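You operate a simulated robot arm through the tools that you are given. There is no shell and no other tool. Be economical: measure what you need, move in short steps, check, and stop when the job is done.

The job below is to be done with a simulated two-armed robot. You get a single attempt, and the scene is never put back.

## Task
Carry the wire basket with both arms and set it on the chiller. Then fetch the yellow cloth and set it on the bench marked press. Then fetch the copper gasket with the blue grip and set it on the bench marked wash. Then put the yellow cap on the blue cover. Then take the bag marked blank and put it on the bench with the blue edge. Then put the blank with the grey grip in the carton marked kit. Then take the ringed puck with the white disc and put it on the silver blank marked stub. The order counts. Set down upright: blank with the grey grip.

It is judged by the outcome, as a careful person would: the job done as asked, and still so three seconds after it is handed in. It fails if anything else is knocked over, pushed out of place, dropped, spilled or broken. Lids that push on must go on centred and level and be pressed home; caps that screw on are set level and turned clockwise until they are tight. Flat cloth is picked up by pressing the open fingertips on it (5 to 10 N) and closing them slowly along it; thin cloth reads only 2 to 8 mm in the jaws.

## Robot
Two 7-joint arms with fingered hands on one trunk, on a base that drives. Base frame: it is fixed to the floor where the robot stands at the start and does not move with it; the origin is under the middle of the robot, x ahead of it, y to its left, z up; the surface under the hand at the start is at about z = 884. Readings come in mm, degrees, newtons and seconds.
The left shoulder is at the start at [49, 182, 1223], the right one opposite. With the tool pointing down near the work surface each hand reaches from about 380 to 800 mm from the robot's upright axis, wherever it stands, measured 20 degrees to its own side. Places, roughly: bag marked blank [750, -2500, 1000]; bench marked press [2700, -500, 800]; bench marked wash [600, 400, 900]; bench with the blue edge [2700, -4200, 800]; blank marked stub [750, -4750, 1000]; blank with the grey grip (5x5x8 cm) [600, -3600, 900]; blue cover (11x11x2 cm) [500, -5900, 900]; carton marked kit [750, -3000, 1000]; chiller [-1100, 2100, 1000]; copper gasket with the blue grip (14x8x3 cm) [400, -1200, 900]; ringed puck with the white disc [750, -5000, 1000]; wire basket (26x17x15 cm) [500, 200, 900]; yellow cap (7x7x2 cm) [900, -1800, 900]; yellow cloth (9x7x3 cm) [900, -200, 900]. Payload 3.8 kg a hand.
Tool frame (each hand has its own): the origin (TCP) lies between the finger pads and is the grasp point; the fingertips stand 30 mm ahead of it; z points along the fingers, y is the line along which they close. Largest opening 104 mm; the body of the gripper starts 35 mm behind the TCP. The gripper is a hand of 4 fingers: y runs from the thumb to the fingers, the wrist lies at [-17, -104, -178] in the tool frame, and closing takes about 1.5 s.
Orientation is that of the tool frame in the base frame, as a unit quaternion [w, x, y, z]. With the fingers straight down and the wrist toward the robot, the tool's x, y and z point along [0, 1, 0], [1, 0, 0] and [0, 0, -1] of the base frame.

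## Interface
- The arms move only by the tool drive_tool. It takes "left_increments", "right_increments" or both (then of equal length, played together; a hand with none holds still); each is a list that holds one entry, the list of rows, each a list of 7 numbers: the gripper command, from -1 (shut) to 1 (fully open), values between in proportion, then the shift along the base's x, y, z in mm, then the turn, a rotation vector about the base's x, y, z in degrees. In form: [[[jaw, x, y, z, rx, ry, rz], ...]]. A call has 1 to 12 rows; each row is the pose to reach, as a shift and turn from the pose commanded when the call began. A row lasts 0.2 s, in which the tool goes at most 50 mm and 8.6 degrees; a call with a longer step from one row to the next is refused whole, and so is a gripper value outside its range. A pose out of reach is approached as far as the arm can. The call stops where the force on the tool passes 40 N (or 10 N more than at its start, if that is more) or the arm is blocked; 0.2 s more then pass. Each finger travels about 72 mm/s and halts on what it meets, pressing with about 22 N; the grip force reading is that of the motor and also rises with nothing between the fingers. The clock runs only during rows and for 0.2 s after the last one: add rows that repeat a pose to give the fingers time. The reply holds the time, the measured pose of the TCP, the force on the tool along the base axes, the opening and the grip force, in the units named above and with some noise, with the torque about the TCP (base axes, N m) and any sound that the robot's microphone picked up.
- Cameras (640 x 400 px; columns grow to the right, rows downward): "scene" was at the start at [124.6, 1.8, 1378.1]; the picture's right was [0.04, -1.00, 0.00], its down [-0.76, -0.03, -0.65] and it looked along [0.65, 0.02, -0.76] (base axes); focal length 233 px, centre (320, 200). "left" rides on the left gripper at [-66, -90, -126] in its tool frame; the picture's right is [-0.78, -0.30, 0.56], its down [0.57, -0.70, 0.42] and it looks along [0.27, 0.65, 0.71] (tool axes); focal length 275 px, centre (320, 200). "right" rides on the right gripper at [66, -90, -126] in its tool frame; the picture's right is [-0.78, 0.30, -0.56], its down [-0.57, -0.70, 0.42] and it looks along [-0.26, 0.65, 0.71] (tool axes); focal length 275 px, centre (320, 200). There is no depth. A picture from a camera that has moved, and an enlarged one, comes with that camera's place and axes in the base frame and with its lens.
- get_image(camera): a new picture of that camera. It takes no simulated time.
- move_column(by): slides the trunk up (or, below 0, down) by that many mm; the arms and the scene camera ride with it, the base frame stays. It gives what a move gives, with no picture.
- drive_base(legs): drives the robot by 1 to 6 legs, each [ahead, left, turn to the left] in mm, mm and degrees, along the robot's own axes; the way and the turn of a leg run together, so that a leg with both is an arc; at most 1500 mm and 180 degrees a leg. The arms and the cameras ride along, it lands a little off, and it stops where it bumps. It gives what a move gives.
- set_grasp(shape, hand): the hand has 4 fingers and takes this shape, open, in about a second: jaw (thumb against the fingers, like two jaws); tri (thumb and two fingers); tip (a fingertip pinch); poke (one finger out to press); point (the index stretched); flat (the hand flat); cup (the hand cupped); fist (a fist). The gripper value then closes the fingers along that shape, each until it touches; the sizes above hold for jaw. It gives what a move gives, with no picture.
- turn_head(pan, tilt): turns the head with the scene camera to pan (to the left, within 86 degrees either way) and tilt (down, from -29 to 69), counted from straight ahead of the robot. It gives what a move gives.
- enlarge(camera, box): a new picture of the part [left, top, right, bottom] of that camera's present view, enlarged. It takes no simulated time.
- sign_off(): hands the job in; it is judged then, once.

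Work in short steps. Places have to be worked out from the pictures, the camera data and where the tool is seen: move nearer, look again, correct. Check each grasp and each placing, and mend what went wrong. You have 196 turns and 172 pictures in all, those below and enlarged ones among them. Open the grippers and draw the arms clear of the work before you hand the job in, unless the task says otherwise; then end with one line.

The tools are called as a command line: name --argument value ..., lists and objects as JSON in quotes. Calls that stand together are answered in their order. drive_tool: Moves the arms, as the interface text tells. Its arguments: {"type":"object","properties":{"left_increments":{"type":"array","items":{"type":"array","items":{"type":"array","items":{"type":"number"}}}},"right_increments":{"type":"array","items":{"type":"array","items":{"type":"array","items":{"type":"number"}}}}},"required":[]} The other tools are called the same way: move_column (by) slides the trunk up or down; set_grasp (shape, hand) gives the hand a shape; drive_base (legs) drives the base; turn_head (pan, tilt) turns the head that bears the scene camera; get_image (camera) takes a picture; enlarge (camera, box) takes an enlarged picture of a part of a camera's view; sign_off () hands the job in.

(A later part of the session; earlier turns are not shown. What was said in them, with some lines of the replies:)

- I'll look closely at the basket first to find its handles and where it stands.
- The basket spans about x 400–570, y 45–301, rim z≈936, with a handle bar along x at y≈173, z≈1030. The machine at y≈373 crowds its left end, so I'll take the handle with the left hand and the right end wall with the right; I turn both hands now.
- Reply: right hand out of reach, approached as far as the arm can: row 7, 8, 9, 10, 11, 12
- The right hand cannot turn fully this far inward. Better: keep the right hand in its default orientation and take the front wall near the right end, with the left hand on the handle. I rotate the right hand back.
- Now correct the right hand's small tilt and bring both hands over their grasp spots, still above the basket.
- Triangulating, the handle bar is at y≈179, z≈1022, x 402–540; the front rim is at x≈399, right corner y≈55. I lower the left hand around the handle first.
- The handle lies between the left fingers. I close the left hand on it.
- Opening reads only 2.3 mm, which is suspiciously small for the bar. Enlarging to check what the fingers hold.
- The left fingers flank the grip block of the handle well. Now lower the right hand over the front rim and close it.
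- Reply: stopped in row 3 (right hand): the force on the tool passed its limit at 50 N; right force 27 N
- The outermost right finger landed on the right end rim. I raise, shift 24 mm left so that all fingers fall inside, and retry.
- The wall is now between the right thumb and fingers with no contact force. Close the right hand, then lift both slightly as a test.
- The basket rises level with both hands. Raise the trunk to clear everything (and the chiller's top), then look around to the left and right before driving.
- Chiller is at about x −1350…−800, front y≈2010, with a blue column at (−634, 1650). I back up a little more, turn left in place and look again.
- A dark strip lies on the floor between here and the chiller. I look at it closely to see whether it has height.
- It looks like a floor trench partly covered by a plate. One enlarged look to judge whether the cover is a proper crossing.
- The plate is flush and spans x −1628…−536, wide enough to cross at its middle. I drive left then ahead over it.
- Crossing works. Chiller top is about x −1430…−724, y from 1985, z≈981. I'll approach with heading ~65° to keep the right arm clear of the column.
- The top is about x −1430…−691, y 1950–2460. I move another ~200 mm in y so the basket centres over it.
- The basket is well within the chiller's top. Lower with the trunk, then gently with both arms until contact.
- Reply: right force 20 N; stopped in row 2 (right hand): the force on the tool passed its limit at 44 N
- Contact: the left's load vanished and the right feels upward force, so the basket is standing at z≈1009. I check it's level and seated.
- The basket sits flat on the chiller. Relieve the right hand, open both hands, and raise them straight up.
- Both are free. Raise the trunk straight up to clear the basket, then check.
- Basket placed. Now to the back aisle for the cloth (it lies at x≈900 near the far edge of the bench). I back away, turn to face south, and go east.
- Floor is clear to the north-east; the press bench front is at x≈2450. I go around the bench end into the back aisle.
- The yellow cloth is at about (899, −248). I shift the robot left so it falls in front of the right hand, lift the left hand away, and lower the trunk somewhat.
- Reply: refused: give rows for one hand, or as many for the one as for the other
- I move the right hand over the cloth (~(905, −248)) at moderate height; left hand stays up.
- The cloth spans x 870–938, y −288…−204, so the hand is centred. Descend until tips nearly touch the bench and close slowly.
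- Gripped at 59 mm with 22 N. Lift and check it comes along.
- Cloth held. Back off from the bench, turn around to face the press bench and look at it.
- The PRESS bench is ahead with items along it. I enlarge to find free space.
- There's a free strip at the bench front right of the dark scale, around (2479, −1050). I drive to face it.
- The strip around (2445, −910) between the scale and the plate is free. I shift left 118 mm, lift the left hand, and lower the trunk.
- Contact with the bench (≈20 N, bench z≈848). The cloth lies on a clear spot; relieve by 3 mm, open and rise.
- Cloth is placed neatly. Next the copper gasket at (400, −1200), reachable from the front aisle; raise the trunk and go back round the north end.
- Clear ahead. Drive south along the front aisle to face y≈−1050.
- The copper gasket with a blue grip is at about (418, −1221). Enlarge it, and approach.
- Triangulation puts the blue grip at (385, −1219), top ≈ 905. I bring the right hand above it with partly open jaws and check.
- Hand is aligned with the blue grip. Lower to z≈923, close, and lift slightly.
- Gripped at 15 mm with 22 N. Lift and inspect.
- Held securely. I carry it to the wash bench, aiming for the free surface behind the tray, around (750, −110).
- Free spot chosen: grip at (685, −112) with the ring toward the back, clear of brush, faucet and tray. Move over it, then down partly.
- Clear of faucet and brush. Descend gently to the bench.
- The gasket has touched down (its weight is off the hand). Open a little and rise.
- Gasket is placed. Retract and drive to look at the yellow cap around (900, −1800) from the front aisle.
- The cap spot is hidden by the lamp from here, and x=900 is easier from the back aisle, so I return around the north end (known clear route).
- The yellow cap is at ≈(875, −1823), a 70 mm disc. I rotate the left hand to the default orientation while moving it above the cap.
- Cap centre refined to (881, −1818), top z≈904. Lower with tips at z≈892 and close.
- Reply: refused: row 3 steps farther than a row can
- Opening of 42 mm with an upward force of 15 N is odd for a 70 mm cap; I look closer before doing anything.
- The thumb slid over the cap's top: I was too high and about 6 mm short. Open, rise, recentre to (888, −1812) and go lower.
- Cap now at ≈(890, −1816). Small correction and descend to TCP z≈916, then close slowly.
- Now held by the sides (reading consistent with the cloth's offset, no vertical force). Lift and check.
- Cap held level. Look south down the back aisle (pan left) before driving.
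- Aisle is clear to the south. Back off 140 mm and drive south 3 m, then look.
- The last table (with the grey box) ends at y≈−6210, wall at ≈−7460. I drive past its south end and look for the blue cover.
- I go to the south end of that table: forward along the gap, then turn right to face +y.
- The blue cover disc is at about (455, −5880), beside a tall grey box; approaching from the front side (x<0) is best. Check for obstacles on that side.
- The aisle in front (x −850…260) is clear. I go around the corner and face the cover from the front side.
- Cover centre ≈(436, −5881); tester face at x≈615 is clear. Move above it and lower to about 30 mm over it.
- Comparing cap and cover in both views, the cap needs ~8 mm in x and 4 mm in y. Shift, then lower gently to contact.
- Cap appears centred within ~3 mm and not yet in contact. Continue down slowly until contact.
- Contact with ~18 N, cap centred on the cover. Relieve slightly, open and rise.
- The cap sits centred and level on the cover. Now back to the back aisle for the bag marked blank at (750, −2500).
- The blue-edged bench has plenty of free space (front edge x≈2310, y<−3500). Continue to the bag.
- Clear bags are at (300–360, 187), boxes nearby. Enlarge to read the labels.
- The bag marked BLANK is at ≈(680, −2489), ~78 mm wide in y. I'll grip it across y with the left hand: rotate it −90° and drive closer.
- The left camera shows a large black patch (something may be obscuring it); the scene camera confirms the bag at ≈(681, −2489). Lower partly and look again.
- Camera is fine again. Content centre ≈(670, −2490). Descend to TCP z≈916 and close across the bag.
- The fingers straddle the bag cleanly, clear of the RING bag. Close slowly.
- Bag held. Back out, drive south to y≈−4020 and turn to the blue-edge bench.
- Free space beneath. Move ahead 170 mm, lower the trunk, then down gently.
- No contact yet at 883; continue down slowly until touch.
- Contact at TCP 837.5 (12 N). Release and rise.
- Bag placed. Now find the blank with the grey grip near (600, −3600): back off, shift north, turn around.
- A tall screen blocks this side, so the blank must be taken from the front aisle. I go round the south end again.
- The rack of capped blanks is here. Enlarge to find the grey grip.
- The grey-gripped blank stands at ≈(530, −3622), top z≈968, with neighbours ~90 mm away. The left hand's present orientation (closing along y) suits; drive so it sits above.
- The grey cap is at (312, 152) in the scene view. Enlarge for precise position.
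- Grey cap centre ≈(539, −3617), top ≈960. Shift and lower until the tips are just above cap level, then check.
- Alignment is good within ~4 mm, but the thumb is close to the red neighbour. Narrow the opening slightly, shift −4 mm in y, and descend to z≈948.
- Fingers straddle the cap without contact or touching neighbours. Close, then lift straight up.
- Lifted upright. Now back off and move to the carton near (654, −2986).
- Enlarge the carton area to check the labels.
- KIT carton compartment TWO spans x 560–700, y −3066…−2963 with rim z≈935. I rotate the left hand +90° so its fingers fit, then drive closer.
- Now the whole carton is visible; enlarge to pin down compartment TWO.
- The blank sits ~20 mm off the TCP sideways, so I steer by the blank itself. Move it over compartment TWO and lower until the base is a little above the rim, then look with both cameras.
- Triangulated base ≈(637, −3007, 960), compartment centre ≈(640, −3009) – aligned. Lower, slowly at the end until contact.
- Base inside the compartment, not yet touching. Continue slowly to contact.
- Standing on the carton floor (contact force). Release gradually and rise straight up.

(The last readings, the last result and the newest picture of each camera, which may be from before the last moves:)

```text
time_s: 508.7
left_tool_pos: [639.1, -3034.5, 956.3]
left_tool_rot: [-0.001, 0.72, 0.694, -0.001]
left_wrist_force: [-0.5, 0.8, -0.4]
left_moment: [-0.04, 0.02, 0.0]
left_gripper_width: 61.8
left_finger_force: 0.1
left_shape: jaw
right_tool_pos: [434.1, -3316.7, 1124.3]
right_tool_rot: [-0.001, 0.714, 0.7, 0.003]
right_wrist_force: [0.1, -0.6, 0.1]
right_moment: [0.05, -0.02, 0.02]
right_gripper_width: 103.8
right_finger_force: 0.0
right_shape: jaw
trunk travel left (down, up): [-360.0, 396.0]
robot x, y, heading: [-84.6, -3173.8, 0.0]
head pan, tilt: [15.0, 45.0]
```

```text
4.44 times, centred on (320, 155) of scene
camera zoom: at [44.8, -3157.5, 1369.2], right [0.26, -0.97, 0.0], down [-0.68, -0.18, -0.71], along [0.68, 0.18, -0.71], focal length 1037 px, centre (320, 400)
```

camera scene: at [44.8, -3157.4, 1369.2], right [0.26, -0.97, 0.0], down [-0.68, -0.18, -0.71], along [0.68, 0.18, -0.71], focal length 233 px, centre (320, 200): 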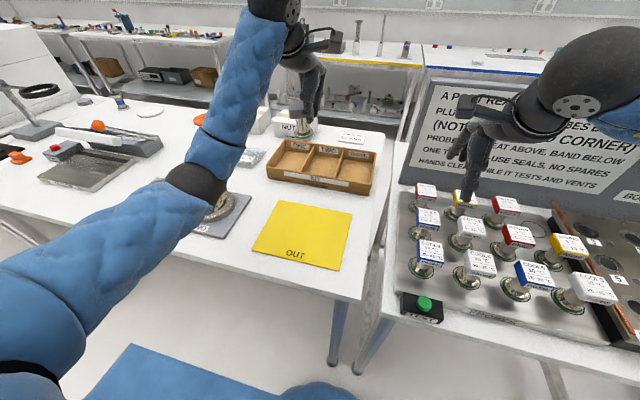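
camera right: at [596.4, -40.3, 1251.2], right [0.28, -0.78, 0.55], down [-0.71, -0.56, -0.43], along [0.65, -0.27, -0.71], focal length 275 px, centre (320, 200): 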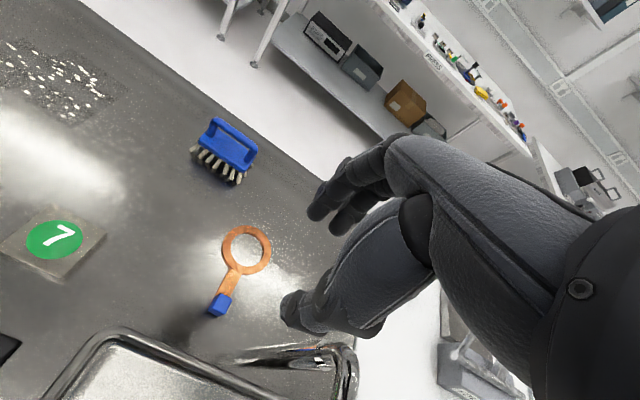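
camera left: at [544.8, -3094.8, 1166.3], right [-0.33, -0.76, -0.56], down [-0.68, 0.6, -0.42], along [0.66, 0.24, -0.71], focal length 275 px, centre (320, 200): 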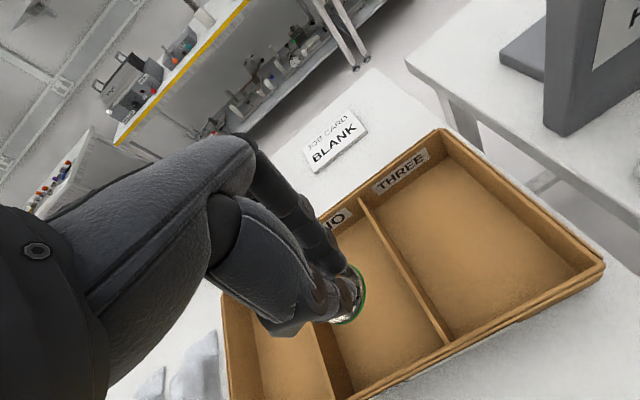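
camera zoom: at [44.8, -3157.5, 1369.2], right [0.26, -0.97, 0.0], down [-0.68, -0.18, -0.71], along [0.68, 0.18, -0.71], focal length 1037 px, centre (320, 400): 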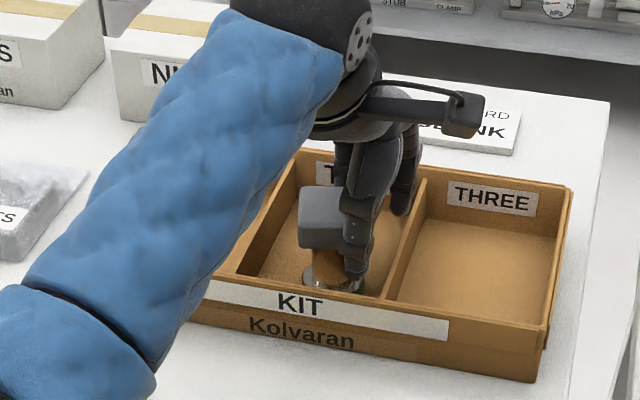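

Released and still upright. Rise straight up and check.

drive_tool --left_increments '[[[0.2, 0, 0, 8, 0, 0, 0], [0.2, 0, 0, 20, 0, 0, 0], [0.2, 0, 0, 45, 0, 0, 0], [0.2, 0, 0, 85, 0, 0, 0], [0.2, 0, 0, 130, 0, 0, 0], [0.2, 0, 0, 170, 0, 0, 0], [0.2, -45, 0, 180, 0, 0, 0], [0.2, -90, 0, 180, 0, 0, 0]]]'

enlarge --camera "scene" --box '[250, 90, 390, 210]'

```text
time_s: 510.5
left_tool_pos: [547.1, -3033.1, 1136.5]
left_tool_rot: [0.0, 0.719, 0.695, -0.001]
left_wrist_force: [0.2, -1.2, 0.3]
left_moment: [-0.01, -0.03, -0.02]
left_gripper_width: 62.3
left_finger_force: 0.0
left_shape: jaw
right_tool_pos: [433.2, -3318.4, 1123.5]
right_tool_rot: [-0.001, 0.715, 0.699, 0.004]
right_wrist_force: [0.2, 0.4, 0.4]
right_moment: [-0.02, 0.01, -0.02]
right_gripper_width: 103.5
right_finger_force: 0.0
right_shape: jaw
trunk travel left (down, up): [-360.0, 396.0]
robot x, y, heading: [-84.7, -3176.2, -0.1]
head pan, tilt: [15.0, 45.0]
```

```text
3.33 times, centred on (320, 150) of scene
camera zoom: at [44.3, -3157.6, 1369.2], right [0.26, -0.97, 0.0], down [-0.68, -0.18, -0.71], along [0.68, 0.18, -0.71], focal length 778 px, centre (320, 367)
```

zoom: 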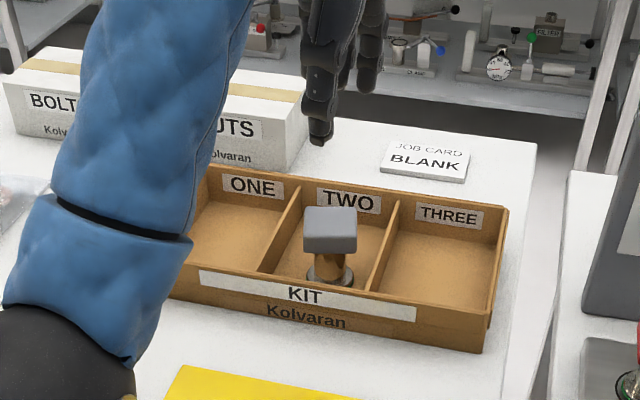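

Blank stands upright in KIT. Now to the puck/stub near y −5000…−4750; view from the front aisle.

drive_base --legs '[[-290, 0, 0], [0, -1500, 0], [0, -250, 0]]'

turn_head --pan 0 --tilt 35

get_image --camera "scene"

```text
time_s: 521.0
left_tool_pos: [270.3, -4780.7, 1137.5]
left_tool_rot: [-0.002, 0.715, 0.699, 0.0]
left_wrist_force: [-0.9, 0.6, 0.5]
left_moment: [0.01, 0.0, 0.0]
left_gripper_width: 62.1
left_finger_force: 0.1
left_shape: jaw
right_tool_pos: [159.5, -5065.3, 1123.9]
right_tool_rot: [-0.002, 0.71, 0.704, 0.003]
right_wrist_force: [-0.3, 0.7, 0.0]
right_moment: [-0.02, 0.0, -0.04]
right_gripper_width: 103.7
right_finger_force: 0.1
right_shape: jaw
trunk travel left (down, up): [-360.0, 396.0]
robot x, y, heading: [-365.2, -4930.9, 0.5]
head pan, tilt: [15.0, 45.0]
```

```text
time_s: 521.7
left_tool_pos: [269.7, -4779.2, 1137.3]
left_tool_rot: [0.0, 0.715, 0.699, -0.001]
left_wrist_force: [-0.1, -0.5, -0.1]
left_moment: [-0.03, -0.05, 0.02]
left_gripper_width: 62.1
left_finger_force: 0.0
left_shape: jaw
right_tool_pos: [158.4, -5064.0, 1125.0]
right_tool_rot: [-0.002, 0.71, 0.704, 0.003]
right_wrist_force: [0.0, 0.3, -1.2]
right_moment: [0.01, 0.02, -0.05]
right_gripper_width: 103.8
right_finger_force: 0.1
right_shape: jaw
trunk travel left (down, up): [-360.0, 396.0]
robot x, y, heading: [-359.9, -4935.1, 0.7]
head pan, tilt: [0.0, 35.0]
```

```text
35 pictures are left
camera scene: at [-221.5, -4929.7, 1383.9], right [0.01, -1.0, 0.0], down [-0.57, -0.01, -0.82], along [0.82, 0.01, -0.57], focal length 233 px, centre (320, 200)
```

scene: 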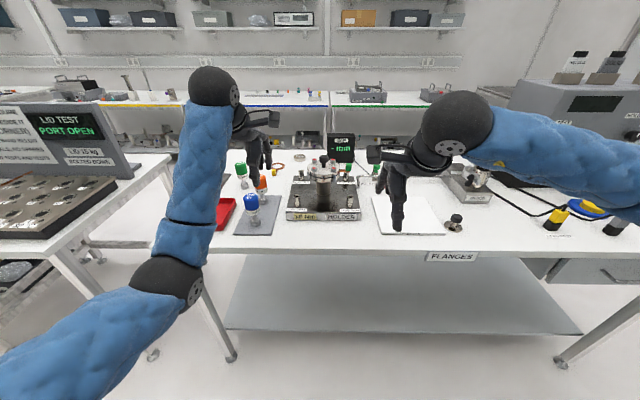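

Enlarge the middle of this table (“FLANGES”) to identify the puck and the stub.

enlarge --camera "scene" --box '[210, 130, 350, 250]'

enlarge --camera "scene" --box '[330, 120, 490, 240]'

```text
3.33 times, centred on (280, 190) of scene
camera zoom: at [-221.5, -4929.7, 1383.9], right [0.01, -1.0, 0.0], down [-0.57, -0.01, -0.82], along [0.82, 0.01, -0.57], focal length 778 px, centre (453, 233)
```

zoom: 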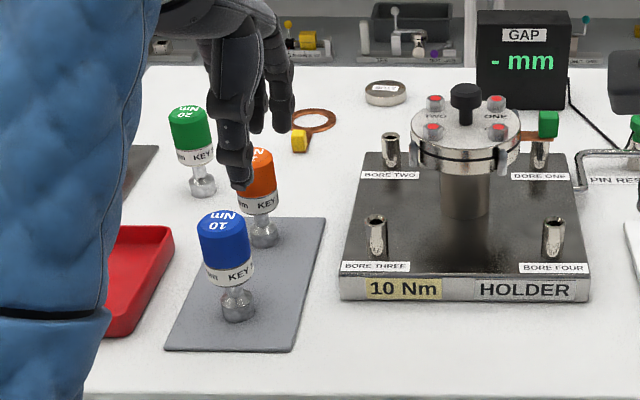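

```text
3.33 times, centred on (410, 180) of scene
camera zoom: at [-221.5, -4929.7, 1383.9], right [0.01, -1.0, 0.0], down [-0.57, -0.01, -0.82], along [0.82, 0.01, -0.57], focal length 778 px, centre (20, 267)
```

zoom: 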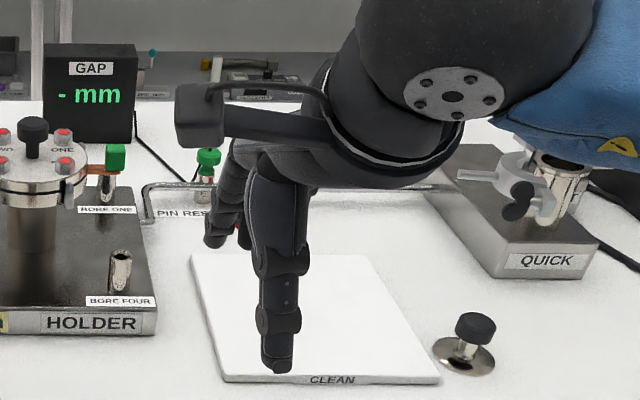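

The silver disc with a label at ≈(856, −4814) may be the stub; the puck may be hidden behind my right hand. Check with the right camera and after lifting the right arm aside.

drive_tool --right_increments '[[[1, 0, -40, 20, 0, 0, 0], [1, 0, -80, 40, 0, 0, 0], [1, 0, -120, 60, 0, 0, 0], [1, 0, -160, 80, 0, 0, 0], [1, 0, -200, 90, 0, 0, 0]]]'

enlarge --camera "scene" --box '[270, 120, 430, 220]'

```text
time_s: 522.9
left_tool_pos: [270.0, -4778.7, 1137.9]
left_tool_rot: [-0.001, 0.715, 0.699, 0.0]
left_wrist_force: [-0.3, 1.0, -0.5]
left_moment: [-0.02, 0.0, -0.01]
left_gripper_width: 62.4
left_finger_force: 0.0
left_shape: jaw
right_tool_pos: [158.8, -5266.5, 1214.8]
right_tool_rot: [-0.003, 0.709, 0.705, 0.003]
right_wrist_force: [0.0, 0.0, -0.6]
right_moment: [0.03, 0.0, 0.02]
right_gripper_width: 103.6
right_finger_force: 0.1
right_shape: jaw
trunk travel left (down, up): [-360.0, 396.0]
robot x, y, heading: [-361.1, -4931.5, 0.8]
head pan, tilt: [0.0, 35.0]
```

```text
4.00 times, centred on (350, 170) of scene
camera zoom: at [-221.9, -4930.8, 1384.0], right [0.01, -1.0, 0.0], down [-0.57, -0.01, -0.82], along [0.82, 0.01, -0.57], focal length 933 px, centre (200, 320)
```

zoom: 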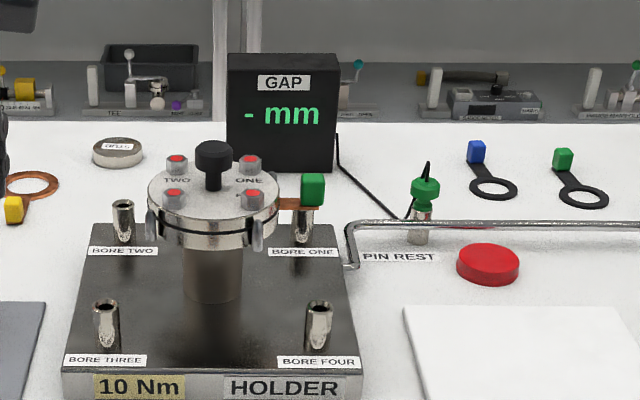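

The label on the silver disc reads STUB. The puck may be hidden behind the GAP meter or my left hand; I check with the left wrist camera and a view from further south.

drive_base --legs '[[0, -450, 0]]'

turn_head --pan 25 --tilt 30

get_image --camera "scene"

```text
time_s: 525.7
left_tool_pos: [276.6, -5232.7, 1137.6]
left_tool_rot: [-0.001, 0.715, 0.699, 0.0]
left_wrist_force: [-0.1, -0.2, 0.0]
left_moment: [0.0, 0.01, 0.02]
left_gripper_width: 62.2
left_finger_force: 0.1
left_shape: jaw
right_tool_pos: [165.9, -5718.4, 1213.4]
right_tool_rot: [-0.002, 0.71, 0.705, 0.003]
right_wrist_force: [0.5, -0.2, -0.1]
right_moment: [-0.01, -0.04, 0.04]
right_gripper_width: 103.8
right_finger_force: 0.2
right_shape: jaw
trunk travel left (down, up): [-360.0, 396.0]
robot x, y, heading: [-351.1, -5383.2, 1.2]
head pan, tilt: [0.0, 35.0]
```

```text
time_s: 526.6
left_tool_pos: [278.5, -5232.7, 1135.8]
left_tool_rot: [-0.001, 0.715, 0.699, 0.0]
left_wrist_force: [0.1, 0.6, -0.5]
left_moment: [-0.01, 0.0, 0.02]
left_gripper_width: 62.1
left_finger_force: 0.0
left_shape: jaw
right_tool_pos: [166.3, -5717.3, 1213.7]
right_tool_rot: [-0.002, 0.709, 0.705, 0.003]
right_wrist_force: [-0.3, 0.5, 0.1]
right_moment: [0.0, -0.03, 0.0]
right_gripper_width: 103.5
right_finger_force: 0.0
right_shape: jaw
trunk travel left (down, up): [-360.0, 396.0]
robot x, y, heading: [-355.9, -5386.3, 0.9]
head pan, tilt: [25.0, 30.0]
```

```text
31 pictures are left
camera scene: at [-221.5, -5345.6, 1391.8], right [0.44, -0.9, 0.0], down [-0.45, -0.22, -0.87], along [0.78, 0.38, -0.5], focal length 233 px, centre (320, 200)
```

scene: 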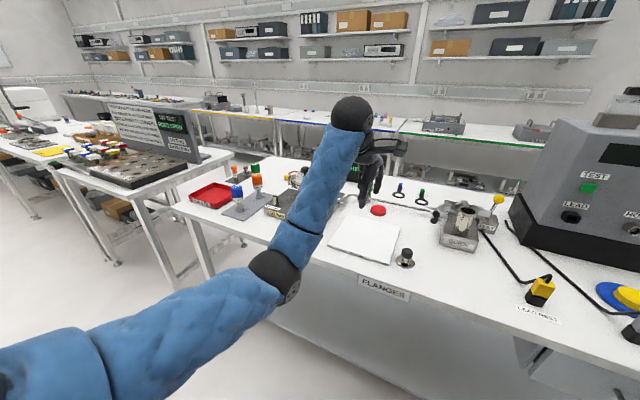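

The stub at x≈856 is only reachable from the back aisle anyway, so I go there now and search for the puck from that side.

drive_base --legs '[[0, -1400, -1], [1500, 0, 0], [500, 0, 0], [0, 1500, 0], [0, 350, 0], [0, 0, 180]]'

turn_head --pan 0 --tilt 38

get_image --camera "scene"

```text
time_s: 559.4
left_tool_pos: [1002.3, -5070.6, 1136.8]
left_tool_rot: [0.0, -0.699, 0.715, 0.0]
left_wrist_force: [-0.2, -0.3, 0.0]
left_moment: [0.02, 0.0, 0.03]
left_gripper_width: 62.2
left_finger_force: 0.1
left_shape: jaw
right_tool_pos: [1114.8, -4585.6, 1214.1]
right_tool_rot: [-0.003, -0.704, 0.71, -0.002]
right_wrist_force: [0.0, -0.3, 0.4]
right_moment: [-0.01, 0.01, 0.02]
right_gripper_width: 103.9
right_finger_force: 0.1
right_shape: jaw
trunk travel left (down, up): [-360.0, 396.0]
robot x, y, heading: [1638.9, -4918.3, -179.2]
head pan, tilt: [25.0, 30.0]
```

```text
time_s: 560.3
left_tool_pos: [1003.7, -5070.2, 1136.2]
left_tool_rot: [0.001, -0.699, 0.715, -0.001]
left_wrist_force: [-0.5, -0.1, 0.0]
left_moment: [0.02, 0.01, 0.0]
left_gripper_width: 62.3
left_finger_force: 0.0
left_shape: jaw
right_tool_pos: [1115.5, -4585.4, 1213.8]
right_tool_rot: [-0.004, -0.704, 0.71, -0.001]
right_wrist_force: [0.7, 0.0, -0.2]
right_moment: [0.0, 0.05, -0.03]
right_gripper_width: 103.7
right_finger_force: 0.1
right_shape: jaw
trunk travel left (down, up): [-360.0, 396.0]
robot x, y, heading: [1637.4, -4918.0, -179.3]
head pan, tilt: [0.0, 38.0]
```

```text
30 pictures are left
camera scene: at [1496.9, -4921.4, 1379.4], right [-0.02, 1.0, 0.0], down [0.62, 0.01, -0.79], along [-0.79, -0.01, -0.62], focal length 233 px, centre (320, 200)
```

scene: 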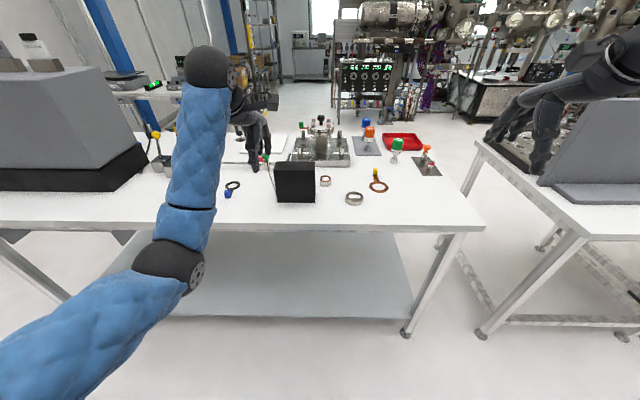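

There's a small puck at (325, 181) next to the silver disc (354, 198). Enlarge.

enlarge --camera "scene" --box '[270, 140, 400, 220]'

```text
4.92 times, centred on (335, 180) of scene
camera zoom: at [1496.9, -4921.4, 1379.4], right [-0.02, 1.0, 0.0], down [0.62, 0.01, -0.79], along [-0.79, -0.01, -0.62], focal length 1148 px, centre (246, 298)
```

zoom: 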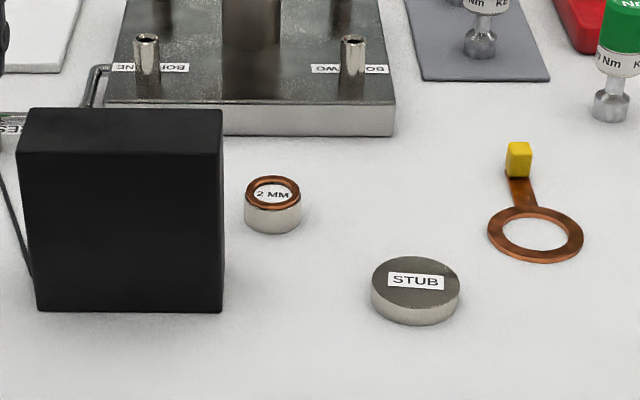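

Found: the ringed puck (“2 MM” white disc, copper ring) at ≈(766, −4911) beside the GAP box, and STUB at ≈(859, −4813). I'll use the right hand yawed +40° so its palm clears the box; pre-pose it and drive in.

drive_tool --right_increments '[[[1, -7, -30, 0, 0, 0, 8], [1, -14, -60, 0, 0, 0, 16], [1, -21, -90, 0, 0, 0, 24], [1, -28, -120, 0, 0, 0, 32], [1, -37, -150, 0, 0, 0, 39], [1, -37, -163, 0, 0, 0, 39]]]'

drive_base --legs '[[0, 163, -0.7], [310, 0, 0]]'

turn_head --pan -15 --tilt 50

get_image --camera "scene"

```text
time_s: 561.7
left_tool_pos: [1003.2, -5070.7, 1136.5]
left_tool_rot: [0.001, -0.699, 0.715, -0.001]
left_wrist_force: [0.1, 0.4, -0.6]
left_moment: [0.02, -0.02, -0.04]
left_gripper_width: 62.3
left_finger_force: 0.1
left_shape: jaw
right_tool_pos: [1078.0, -4747.8, 1213.4]
right_tool_rot: [0.002, 0.901, -0.434, 0.002]
right_wrist_force: [0.2, 0.3, 0.0]
right_moment: [-0.04, -0.01, -0.01]
right_gripper_width: 103.5
right_finger_force: 0.1
right_shape: jaw
trunk travel left (down, up): [-360.0, 396.0]
robot x, y, heading: [1635.3, -4917.5, -179.1]
head pan, tilt: [0.0, 38.0]
```

```text
time_s: 564.8
left_tool_pos: [689.1, -5223.9, 1136.5]
left_tool_rot: [0.001, -0.694, 0.72, -0.001]
left_wrist_force: [0.2, -0.4, -0.2]
left_moment: [-0.02, -0.03, -0.01]
left_gripper_width: 62.4
left_finger_force: 0.0
left_shape: jaw
right_tool_pos: [768.1, -4903.3, 1213.2]
right_tool_rot: [0.001, 0.898, -0.44, 0.003]
right_wrist_force: [-0.7, 0.5, -0.5]
right_moment: [-0.03, -0.03, 0.03]
right_gripper_width: 103.4
right_finger_force: 0.1
right_shape: jaw
trunk travel left (down, up): [-360.0, 396.0]
robot x, y, heading: [1322.4, -5078.2, -180.0]
head pan, tilt: [0.0, 38.0]
```

```text
time_s: 565.6
left_tool_pos: [688.5, -5224.5, 1137.8]
left_tool_rot: [0.0, -0.694, 0.72, 0.0]
left_wrist_force: [-1.0, 0.0, 0.1]
left_moment: [-0.01, 0.02, 0.0]
left_gripper_width: 62.3
left_finger_force: 0.0
left_shape: jaw
right_tool_pos: [768.2, -4903.4, 1214.5]
right_tool_rot: [0.003, 0.898, -0.441, 0.003]
right_wrist_force: [-0.8, 0.1, 0.2]
right_moment: [0.05, 0.0, -0.03]
right_gripper_width: 103.6
right_finger_force: 0.1
right_shape: jaw
trunk travel left (down, up): [-360.0, 396.0]
robot x, y, heading: [1321.0, -5082.2, -180.3]
head pan, tilt: [-15.0, 50.0]
```

```text
28 pictures are left
camera scene: at [1197.5, -5062.3, 1362.3], right [0.26, 0.97, 0.0], down [0.74, -0.2, -0.64], along [-0.62, 0.17, -0.77], focal length 233 px, centre (320, 200)
```

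scene: 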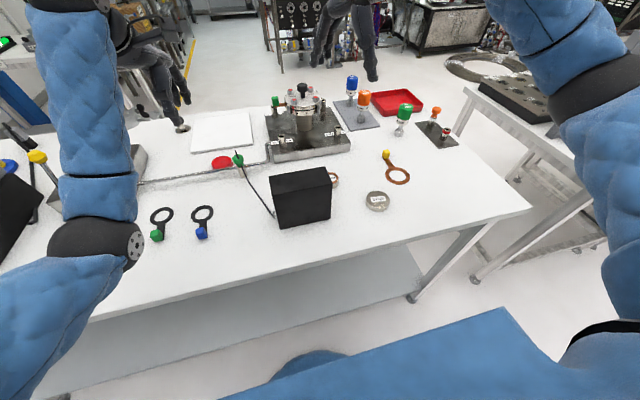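

The GAP box hides the puck from the head now; lower the right hand to z≈1060 and use its own camera.

drive_tool --right_increments '[[[1, 0, 5, -45, 0, 0, 0], [1, 0, 5, -90, 0, 0, 0], [1, 0, 5, -120, 0, 0, 0]]]'

get_image --camera "right"

```text
time_s: 566.4
left_tool_pos: [689.3, -5224.6, 1136.6]
left_tool_rot: [0.0, -0.694, 0.72, 0.0]
left_wrist_force: [0.0, -0.3, -0.4]
left_moment: [-0.02, 0.01, -0.01]
left_gripper_width: 61.8
left_finger_force: 0.0
left_shape: jaw
right_tool_pos: [767.7, -4899.6, 1092.6]
right_tool_rot: [0.003, 0.898, -0.441, 0.003]
right_wrist_force: [-1.2, 0.9, -0.5]
right_moment: [0.0, 0.01, -0.01]
right_gripper_width: 103.7
right_finger_force: 0.2
right_shape: jaw
trunk travel left (down, up): [-360.0, 396.0]
robot x, y, heading: [1323.1, -5082.9, -180.2]
head pan, tilt: [-15.0, 50.0]
```

```text
27 pictures are left
camera right: at [880.4, -4895.5, 1219.9], right [-0.71, 0.44, 0.55], down [0.21, 0.88, -0.43], along [-0.67, -0.19, -0.72], focal length 275 px, centre (320, 200)
```

right: 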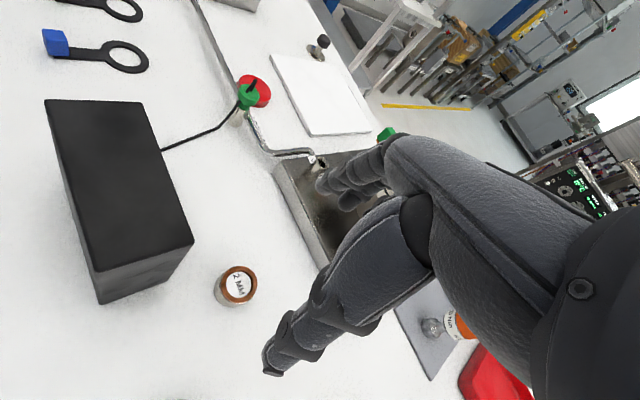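

Puck centre ≈(759, −4910); box corner at (824, −4941) stays clear. Descend to z≈960 with a narrower opening and check.

drive_tool --right_increments '[[[0.5, -9, -10, -20, 0, 0, 0], [0.5, -9, -10, -60, 0, 0, 0], [0.5, -9, -10, -100, 0, 0, 0], [0.5, -9, -10, -130, 0, 0, 0]]]'

get_image --camera "right"

```text
time_s: 567.4
left_tool_pos: [689.0, -5224.2, 1136.3]
left_tool_rot: [0.001, -0.694, 0.72, -0.001]
left_wrist_force: [-0.1, 0.4, -0.2]
left_moment: [-0.04, 0.02, 0.02]
left_gripper_width: 62.3
left_finger_force: 0.1
left_shape: jaw
right_tool_pos: [760.5, -4908.9, 963.8]
right_tool_rot: [0.002, 0.898, -0.44, 0.003]
right_wrist_force: [-0.5, -0.1, -0.2]
right_moment: [0.03, -0.02, -0.04]
right_gripper_width: 78.2
right_finger_force: 0.1
right_shape: jaw
trunk travel left (down, up): [-360.0, 396.0]
robot x, y, heading: [1322.1, -5082.0, -180.2]
head pan, tilt: [-15.0, 50.0]
```

```text
26 pictures are left
camera right: at [872.3, -4905.7, 1090.0], right [-0.71, 0.44, 0.55], down [0.2, 0.88, -0.43], along [-0.67, -0.19, -0.71], focal length 275 px, centre (320, 200)
```

right: 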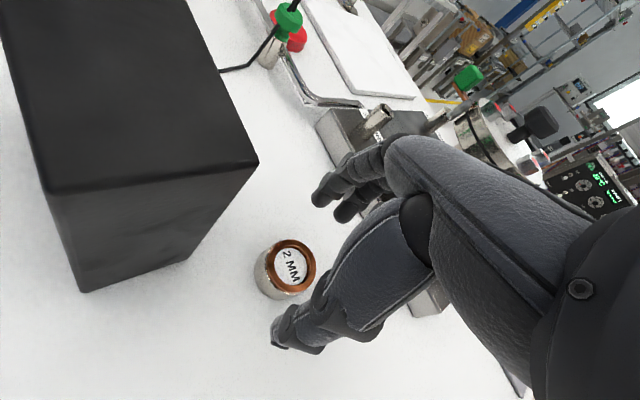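

Puck at ≈(756, −4911). Fine-correct and descend to z≈916, then close.

drive_tool --right_increments '[[[0.5, -4, -2, -20, 0, 0, 0], [0.5, -4, -2, -38, 0, 0, 0], [0.5, -4, -2, -47, 0, 0, 0], [0.3, -4, -2, -47, 0, 0, 0], [0.1, -4, -2, -47, 0, 0, 0], [-0.1, -4, -2, -47, 0, 0, 0], [-0.4, -4, -2, -47, 0, 0, 0], [-1, -4, -2, -47, 0, 0, 0], [-1, -4, -2, -47, 0, 0, 0], [-1, -4, -2, -47, 0, 0, 0]]]'

get_image --camera "right"

```text
time_s: 569.6
left_tool_pos: [691.0, -5223.6, 1136.8]
left_tool_rot: [0.0, -0.694, 0.72, -0.001]
left_wrist_force: [-0.4, -0.1, -0.7]
left_moment: [0.02, -0.03, -0.01]
left_gripper_width: 62.3
left_finger_force: 0.0
left_shape: jaw
right_tool_pos: [756.0, -4911.3, 916.3]
right_tool_rot: [0.002, 0.897, -0.441, 0.003]
right_wrist_force: [0.1, 0.1, -0.2]
right_moment: [-0.04, 0.04, 0.03]
right_gripper_width: 36.0
right_finger_force: 22.1
right_shape: jaw
trunk travel left (down, up): [-360.0, 396.0]
robot x, y, heading: [1327.5, -5082.8, -180.0]
head pan, tilt: [-15.0, 50.0]
```

```text
25 pictures are left
camera right: at [868.0, -4907.8, 1042.9], right [-0.71, 0.44, 0.55], down [0.21, 0.88, -0.43], along [-0.67, -0.19, -0.71], focal length 275 px, centre (320, 200)
```

right: 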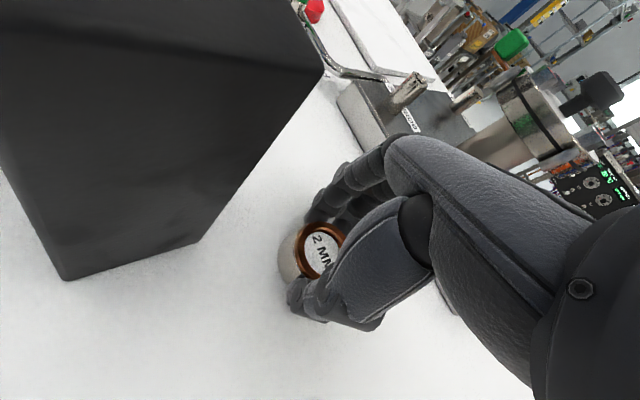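

Held at 36 mm. Lift straight up well above the GAP box and check.

drive_tool --right_increments '[[[-1, 0, 0, 8, 0, 0, 0], [-1, 0, 0, 25, 0, 0, 0], [-1, 0, 0, 60, 0, 0, 0], [-1, 0, 0, 100, 0, 0, 0], [-1, 0, 0, 140, 0, 0, 0], [-1, 0, 20, 170, 0, 0, 0], [-1, 30, 50, 170, 0, 0, 0], [-1, 60, 75, 170, 0, 0, 0], [-1, 90, 92, 170, 0, 0, 0], [-1, 102, 97, 170, 0, 0, 0], [-1, 102, 97, 150, 0, 0, 0]]]'

get_image --camera "right"

enlarge --camera "scene" --box '[310, 110, 450, 230]'

```text
time_s: 572.0
left_tool_pos: [689.5, -5223.5, 1136.4]
left_tool_rot: [0.0, -0.694, 0.72, -0.001]
left_wrist_force: [0.6, -0.2, -1.0]
left_moment: [0.0, -0.01, -0.01]
left_gripper_width: 62.3
left_finger_force: 0.0
left_shape: jaw
right_tool_pos: [856.4, -4814.1, 1065.4]
right_tool_rot: [0.003, 0.898, -0.441, 0.003]
right_wrist_force: [-0.6, 0.8, -1.9]
right_moment: [0.0, -0.05, 0.01]
right_gripper_width: 35.8
right_finger_force: 21.6
right_shape: jaw
trunk travel left (down, up): [-360.0, 396.0]
robot x, y, heading: [1326.1, -5078.7, -179.7]
head pan, tilt: [-15.0, 50.0]
```

```text
24 pictures are left
camera right: at [969.3, -4810.4, 1193.0], right [-0.71, 0.44, 0.55], down [0.21, 0.88, -0.43], along [-0.67, -0.19, -0.71], focal length 275 px, centre (320, 200)
```

right: 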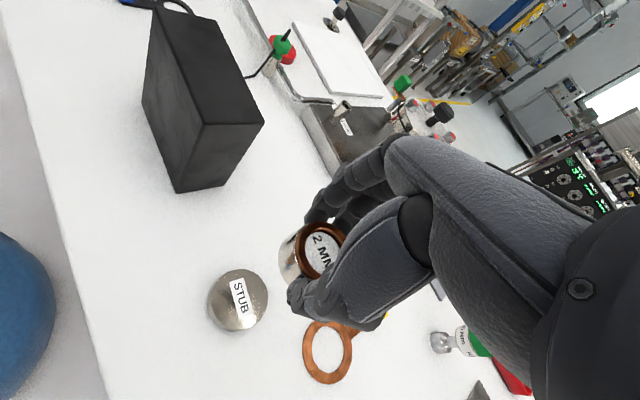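

```text
3.33 times, centred on (380, 170) of scene
camera zoom: at [1197.1, -5061.8, 1362.2], right [0.26, 0.97, 0.0], down [0.74, -0.2, -0.64], along [-0.62, 0.17, -0.77], focal length 778 px, centre (120, 300)
```

zoom: 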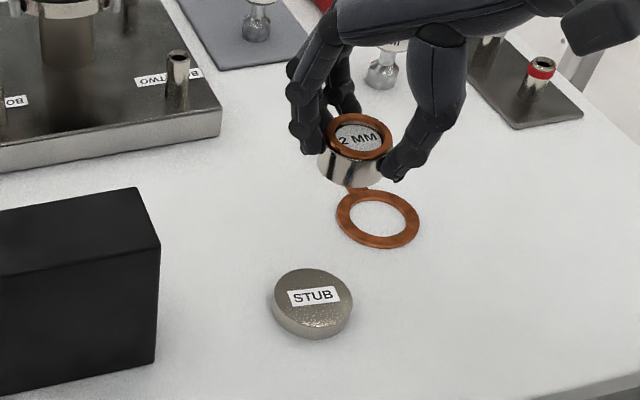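

Puck held with its ring on. Stub centre ≈(861, −4813). Shift a little and lower to just above the stub, then compare.

drive_tool --right_increments '[[[-1, 1, 3, -30, 0, 0, 0], [-1, 1, 3, -60, 0, 0, 0], [-1, 1, 3, -90, 0, 0, 0], [-1, 1, 3, -113, 0, 0, 0], [-1, 1, 3, -115, 0, 0, 0]]]'

enlarge --camera "right" --box '[220, 180, 420, 330]'

enlarge --camera "scene" --box '[340, 160, 420, 220]'

```text
time_s: 573.2
left_tool_pos: [689.2, -5223.5, 1137.1]
left_tool_rot: [0.001, -0.694, 0.72, -0.001]
left_wrist_force: [-0.1, -0.2, -0.3]
left_moment: [0.01, 0.0, -0.04]
left_gripper_width: 62.4
left_finger_force: 0.0
left_shape: jaw
right_tool_pos: [859.8, -4810.1, 951.1]
right_tool_rot: [0.003, 0.898, -0.441, 0.002]
right_wrist_force: [-0.1, 0.2, -2.6]
right_moment: [0.04, -0.04, 0.03]
right_gripper_width: 36.0
right_finger_force: 22.6
right_shape: jaw
trunk travel left (down, up): [-360.0, 396.0]
robot x, y, heading: [1329.3, -5081.5, -179.7]
head pan, tilt: [-15.0, 50.0]
```

```text
2.67 times, centred on (320, 255) of right
camera zoom: at [971.3, -4806.8, 1078.4], right [-0.71, 0.44, 0.55], down [0.2, 0.88, -0.43], along [-0.67, -0.19, -0.71], focal length 734 px, centre (320, 53)
```

zoom: 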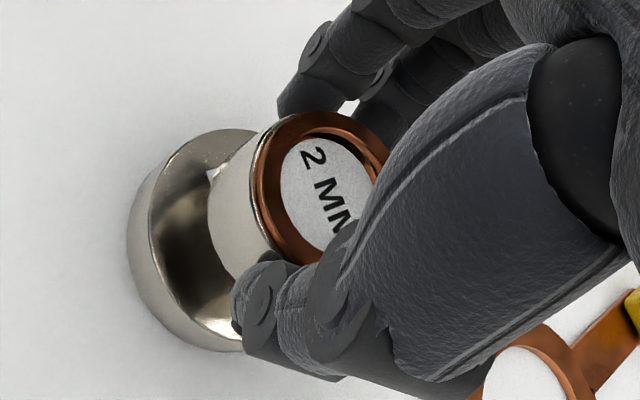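

```text
6.67 times, centred on (380, 190) of scene
camera zoom: at [1197.4, -5062.1, 1362.2], right [0.26, 0.97, 0.0], down [0.74, -0.2, -0.64], along [-0.62, 0.17, -0.77], focal length 1555 px, centre (-80, 267)
```

zoom: 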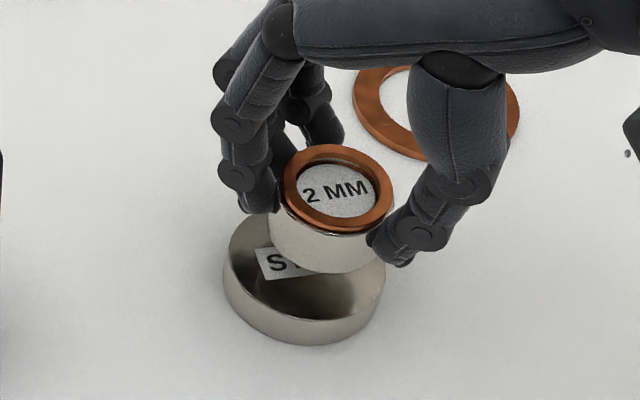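

Both views put the puck within ~3 mm of the stub's centre. Lower slowly to contact.

drive_tool --right_increments '[[[-1, -2, -1, -6, 0, 0, 0], [-1, -2, -1, -11, 0, 0, 0], [-1, -2, -1, -14, 0, 0, 0], [-1, -2, -1, -17, 0, 0, 0], [-1, -2, -1, -20, 0, 0, 0]]]'

enlarge --camera "scene" --box '[340, 160, 420, 220]'

```text
time_s: 574.4
left_tool_pos: [689.3, -5223.2, 1137.8]
left_tool_rot: [0.001, -0.694, 0.72, -0.001]
left_wrist_force: [-0.1, -0.4, 0.3]
left_moment: [0.01, 0.01, -0.05]
left_gripper_width: 62.1
left_finger_force: 0.0
left_shape: jaw
right_tool_pos: [856.3, -4811.3, 931.6]
right_tool_rot: [0.003, 0.898, -0.441, 0.003]
right_wrist_force: [0.7, -0.1, -0.9]
right_moment: [0.01, 0.03, 0.01]
right_gripper_width: 35.9
right_finger_force: 21.9
right_shape: jaw
trunk travel left (down, up): [-360.0, 396.0]
robot x, y, heading: [1324.3, -5079.9, -180.0]
head pan, tilt: [-15.0, 50.0]
```

```text
6.67 times, centred on (380, 190) of scene
camera zoom: at [1197.6, -5062.2, 1362.3], right [0.26, 0.97, 0.0], down [0.74, -0.2, -0.64], along [-0.62, 0.17, -0.77], focal length 1555 px, centre (-80, 267)
```

zoom: 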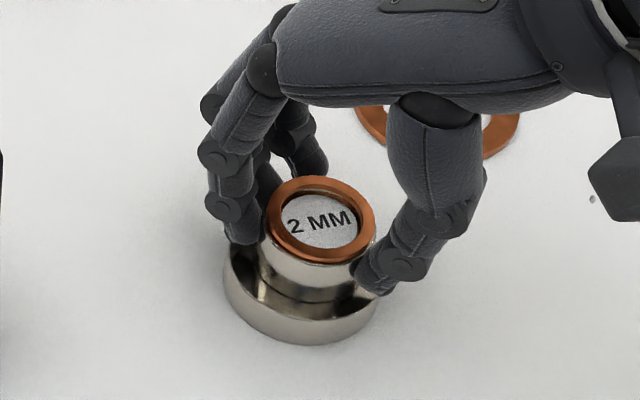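

Nearly resting; the puck is ~3 mm toward +y. Nudge −3 mm in y and lower to contact.

drive_tool --right_increments '[[[-1, -1, -3, 1, 0, 0, 0], [-1, -1, -3, -1, 0, 0, 0], [-1, -1, -3, -3, 0, 0, 0], [-1, -1, -3, -5, 0, 0, 0]]]'

enlarge --camera "scene" --box '[340, 160, 420, 220]'

```text
time_s: 575.4
left_tool_pos: [692.0, -5224.6, 1138.6]
left_tool_rot: [0.001, -0.694, 0.72, 0.0]
left_wrist_force: [-0.3, -0.2, -0.9]
left_moment: [-0.02, 0.01, 0.01]
left_gripper_width: 62.4
left_finger_force: 0.1
left_shape: jaw
right_tool_pos: [856.0, -4815.1, 930.1]
right_tool_rot: [0.004, 0.897, -0.441, -0.001]
right_wrist_force: [2.2, 1.6, 21.5]
right_moment: [0.03, -0.04, -0.02]
right_gripper_width: 36.9
right_finger_force: 22.6
right_shape: jaw
trunk travel left (down, up): [-360.0, 396.0]
robot x, y, heading: [1322.2, -5081.5, -179.9]
head pan, tilt: [-15.0, 50.0]
```

```text
6.67 times, centred on (380, 190) of scene
camera zoom: at [1199.4, -5062.8, 1362.7], right [0.26, 0.97, 0.0], down [0.74, -0.2, -0.64], along [-0.62, 0.17, -0.77], focal length 1555 px, centre (-80, 267)
```

zoom: 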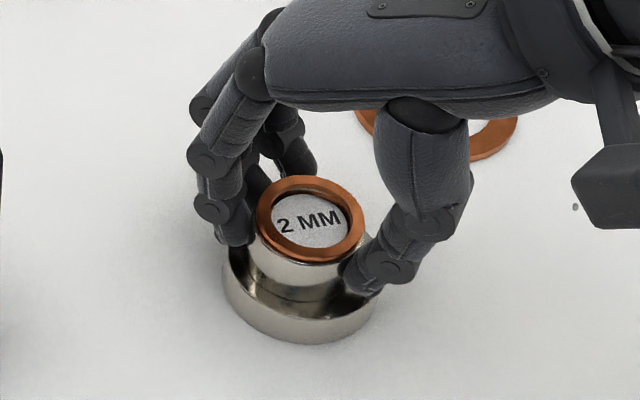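

Seated with 21 N, centred on the stub. Relieve, release gently and rise.

drive_tool --right_increments '[[[-1, 0, 0, 1, 0, 0, 0], [-0.7, 0, 0, 1, 0, 0, 0], [-0.5, 0, 0, 1, 0, 0, 0], [-0.3, 0, 0, 1, 0, 0, 0], [-0.1, 0, 0, 1, 0, 0, 0], [0.1, 0, 0, 1, 0, 0, 0], [0.3, 0, 0, 1, 0, 0, 0], [0.3, 0, 0, 6, 0, 0, 0], [0.3, 0, 0, 25, 0, 0, 0], [0.3, 0, 0, 65, 0, 0, 0], [0.3, 0, 0, 110, 0, 0, 0], [0.3, 0, 0, 155, 0, 0, 0]]]'

enlarge --camera "scene" --box '[340, 160, 420, 220]'

get_image --camera "right"

```text
time_s: 578.0
left_tool_pos: [690.9, -5224.7, 1135.2]
left_tool_rot: [0.001, -0.694, 0.72, -0.001]
left_wrist_force: [-0.3, 0.2, 0.6]
left_moment: [0.01, 0.0, -0.01]
left_gripper_width: 62.3
left_finger_force: 0.0
left_shape: jaw
right_tool_pos: [855.4, -4815.0, 1083.1]
right_tool_rot: [0.002, 0.898, -0.44, 0.004]
right_wrist_force: [0.5, 0.2, 0.3]
right_moment: [0.02, -0.02, -0.02]
right_gripper_width: 67.0
right_finger_force: 0.0
right_shape: jaw
trunk travel left (down, up): [-360.0, 396.0]
robot x, y, heading: [1321.7, -5079.9, -179.9]
head pan, tilt: [-15.0, 50.0]
```

```text
6.67 times, centred on (380, 190) of scene
camera zoom: at [1197.6, -5062.6, 1362.3], right [0.26, 0.97, 0.0], down [0.74, -0.2, -0.64], along [-0.62, 0.17, -0.77], focal length 1555 px, centre (-80, 267)
```

zoom: 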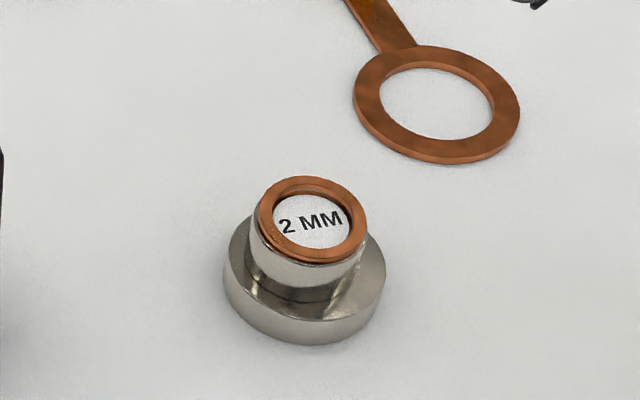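

```text
17 pictures are left
camera right: at [966.9, -4812.0, 1210.0], right [-0.71, 0.44, 0.55], down [0.21, 0.88, -0.43], along [-0.67, -0.19, -0.72], focal length 275 px, centre (320, 200)
```

right: 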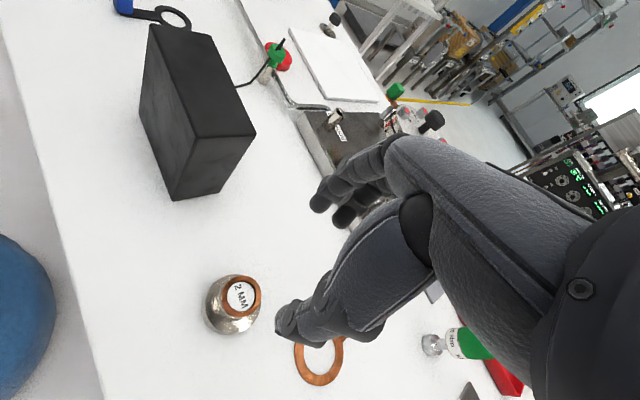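

The puck sits centred on the stub. Open both grippers, raise the right hand and back the robot away from the table.

drive_tool --left_increments '[[[0.6, 0, 0, 0, 0, 0, 0], [1, 0, 0, 0, 0, 0, 0], [1, 0, 0, 0, 0, 0, 0]]]' --right_increments '[[[0.6, 0, 0, 30, 0, 0, 0], [1, 0, 0, 60, 0, 0, 0], [1, 0, 0, 60, 0, 0, 0]]]'

drive_base --legs '[[-350, 0, 0]]'

get_image --camera "scene"

```text
time_s: 578.8
left_tool_pos: [689.6, -5224.7, 1137.1]
left_tool_rot: [0.001, -0.695, 0.719, 0.0]
left_wrist_force: [-0.1, 0.7, -0.1]
left_moment: [0.01, 0.0, 0.01]
left_gripper_width: 103.9
left_finger_force: 0.0
left_shape: jaw
right_tool_pos: [855.9, -4814.7, 1143.5]
right_tool_rot: [0.002, 0.897, -0.441, 0.003]
right_wrist_force: [0.1, 0.1, -0.1]
right_moment: [0.02, -0.01, 0.03]
right_gripper_width: 103.6
right_finger_force: 0.1
right_shape: jaw
trunk travel left (down, up): [-360.0, 396.0]
robot x, y, heading: [1326.9, -5081.1, -180.0]
head pan, tilt: [-15.0, 50.0]
```

```text
time_s: 581.0
left_tool_pos: [1038.4, -5223.6, 1138.7]
left_tool_rot: [-0.001, -0.694, 0.72, 0.0]
left_wrist_force: [0.2, 1.0, 0.4]
left_moment: [-0.01, 0.01, 0.05]
left_gripper_width: 103.6
left_finger_force: 0.0
left_shape: jaw
right_tool_pos: [1205.7, -4813.8, 1142.0]
right_tool_rot: [0.003, 0.897, -0.441, 0.003]
right_wrist_force: [0.8, 0.6, 0.3]
right_moment: [0.0, 0.01, 0.04]
right_gripper_width: 103.6
right_finger_force: 0.1
right_shape: jaw
trunk travel left (down, up): [-360.0, 396.0]
robot x, y, heading: [1675.8, -5080.1, -180.0]
head pan, tilt: [-15.0, 50.0]
```

```text
16 pictures are left
camera scene: at [1547.1, -5062.0, 1362.4], right [0.26, 0.97, 0.0], down [0.74, -0.2, -0.64], along [-0.62, 0.17, -0.77], focal length 233 px, centre (320, 200)
```

scene: 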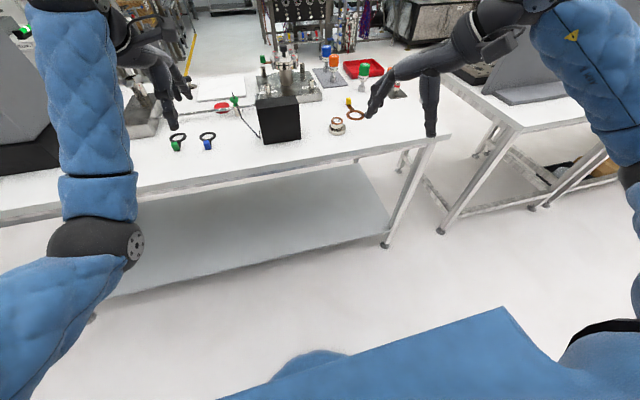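

All seven steps are done, the grippers are open and both arms are clear, so I hand the job in.

sign_off

```text
The job is handed in.
```

All seven steps were done in the order asked and the job is handed in. The blank with the grey grip stands upright in the kit carton, in the compartment marked "TWO". Each item looked in place when I left it, and I saw nothing else knocked over or moved.
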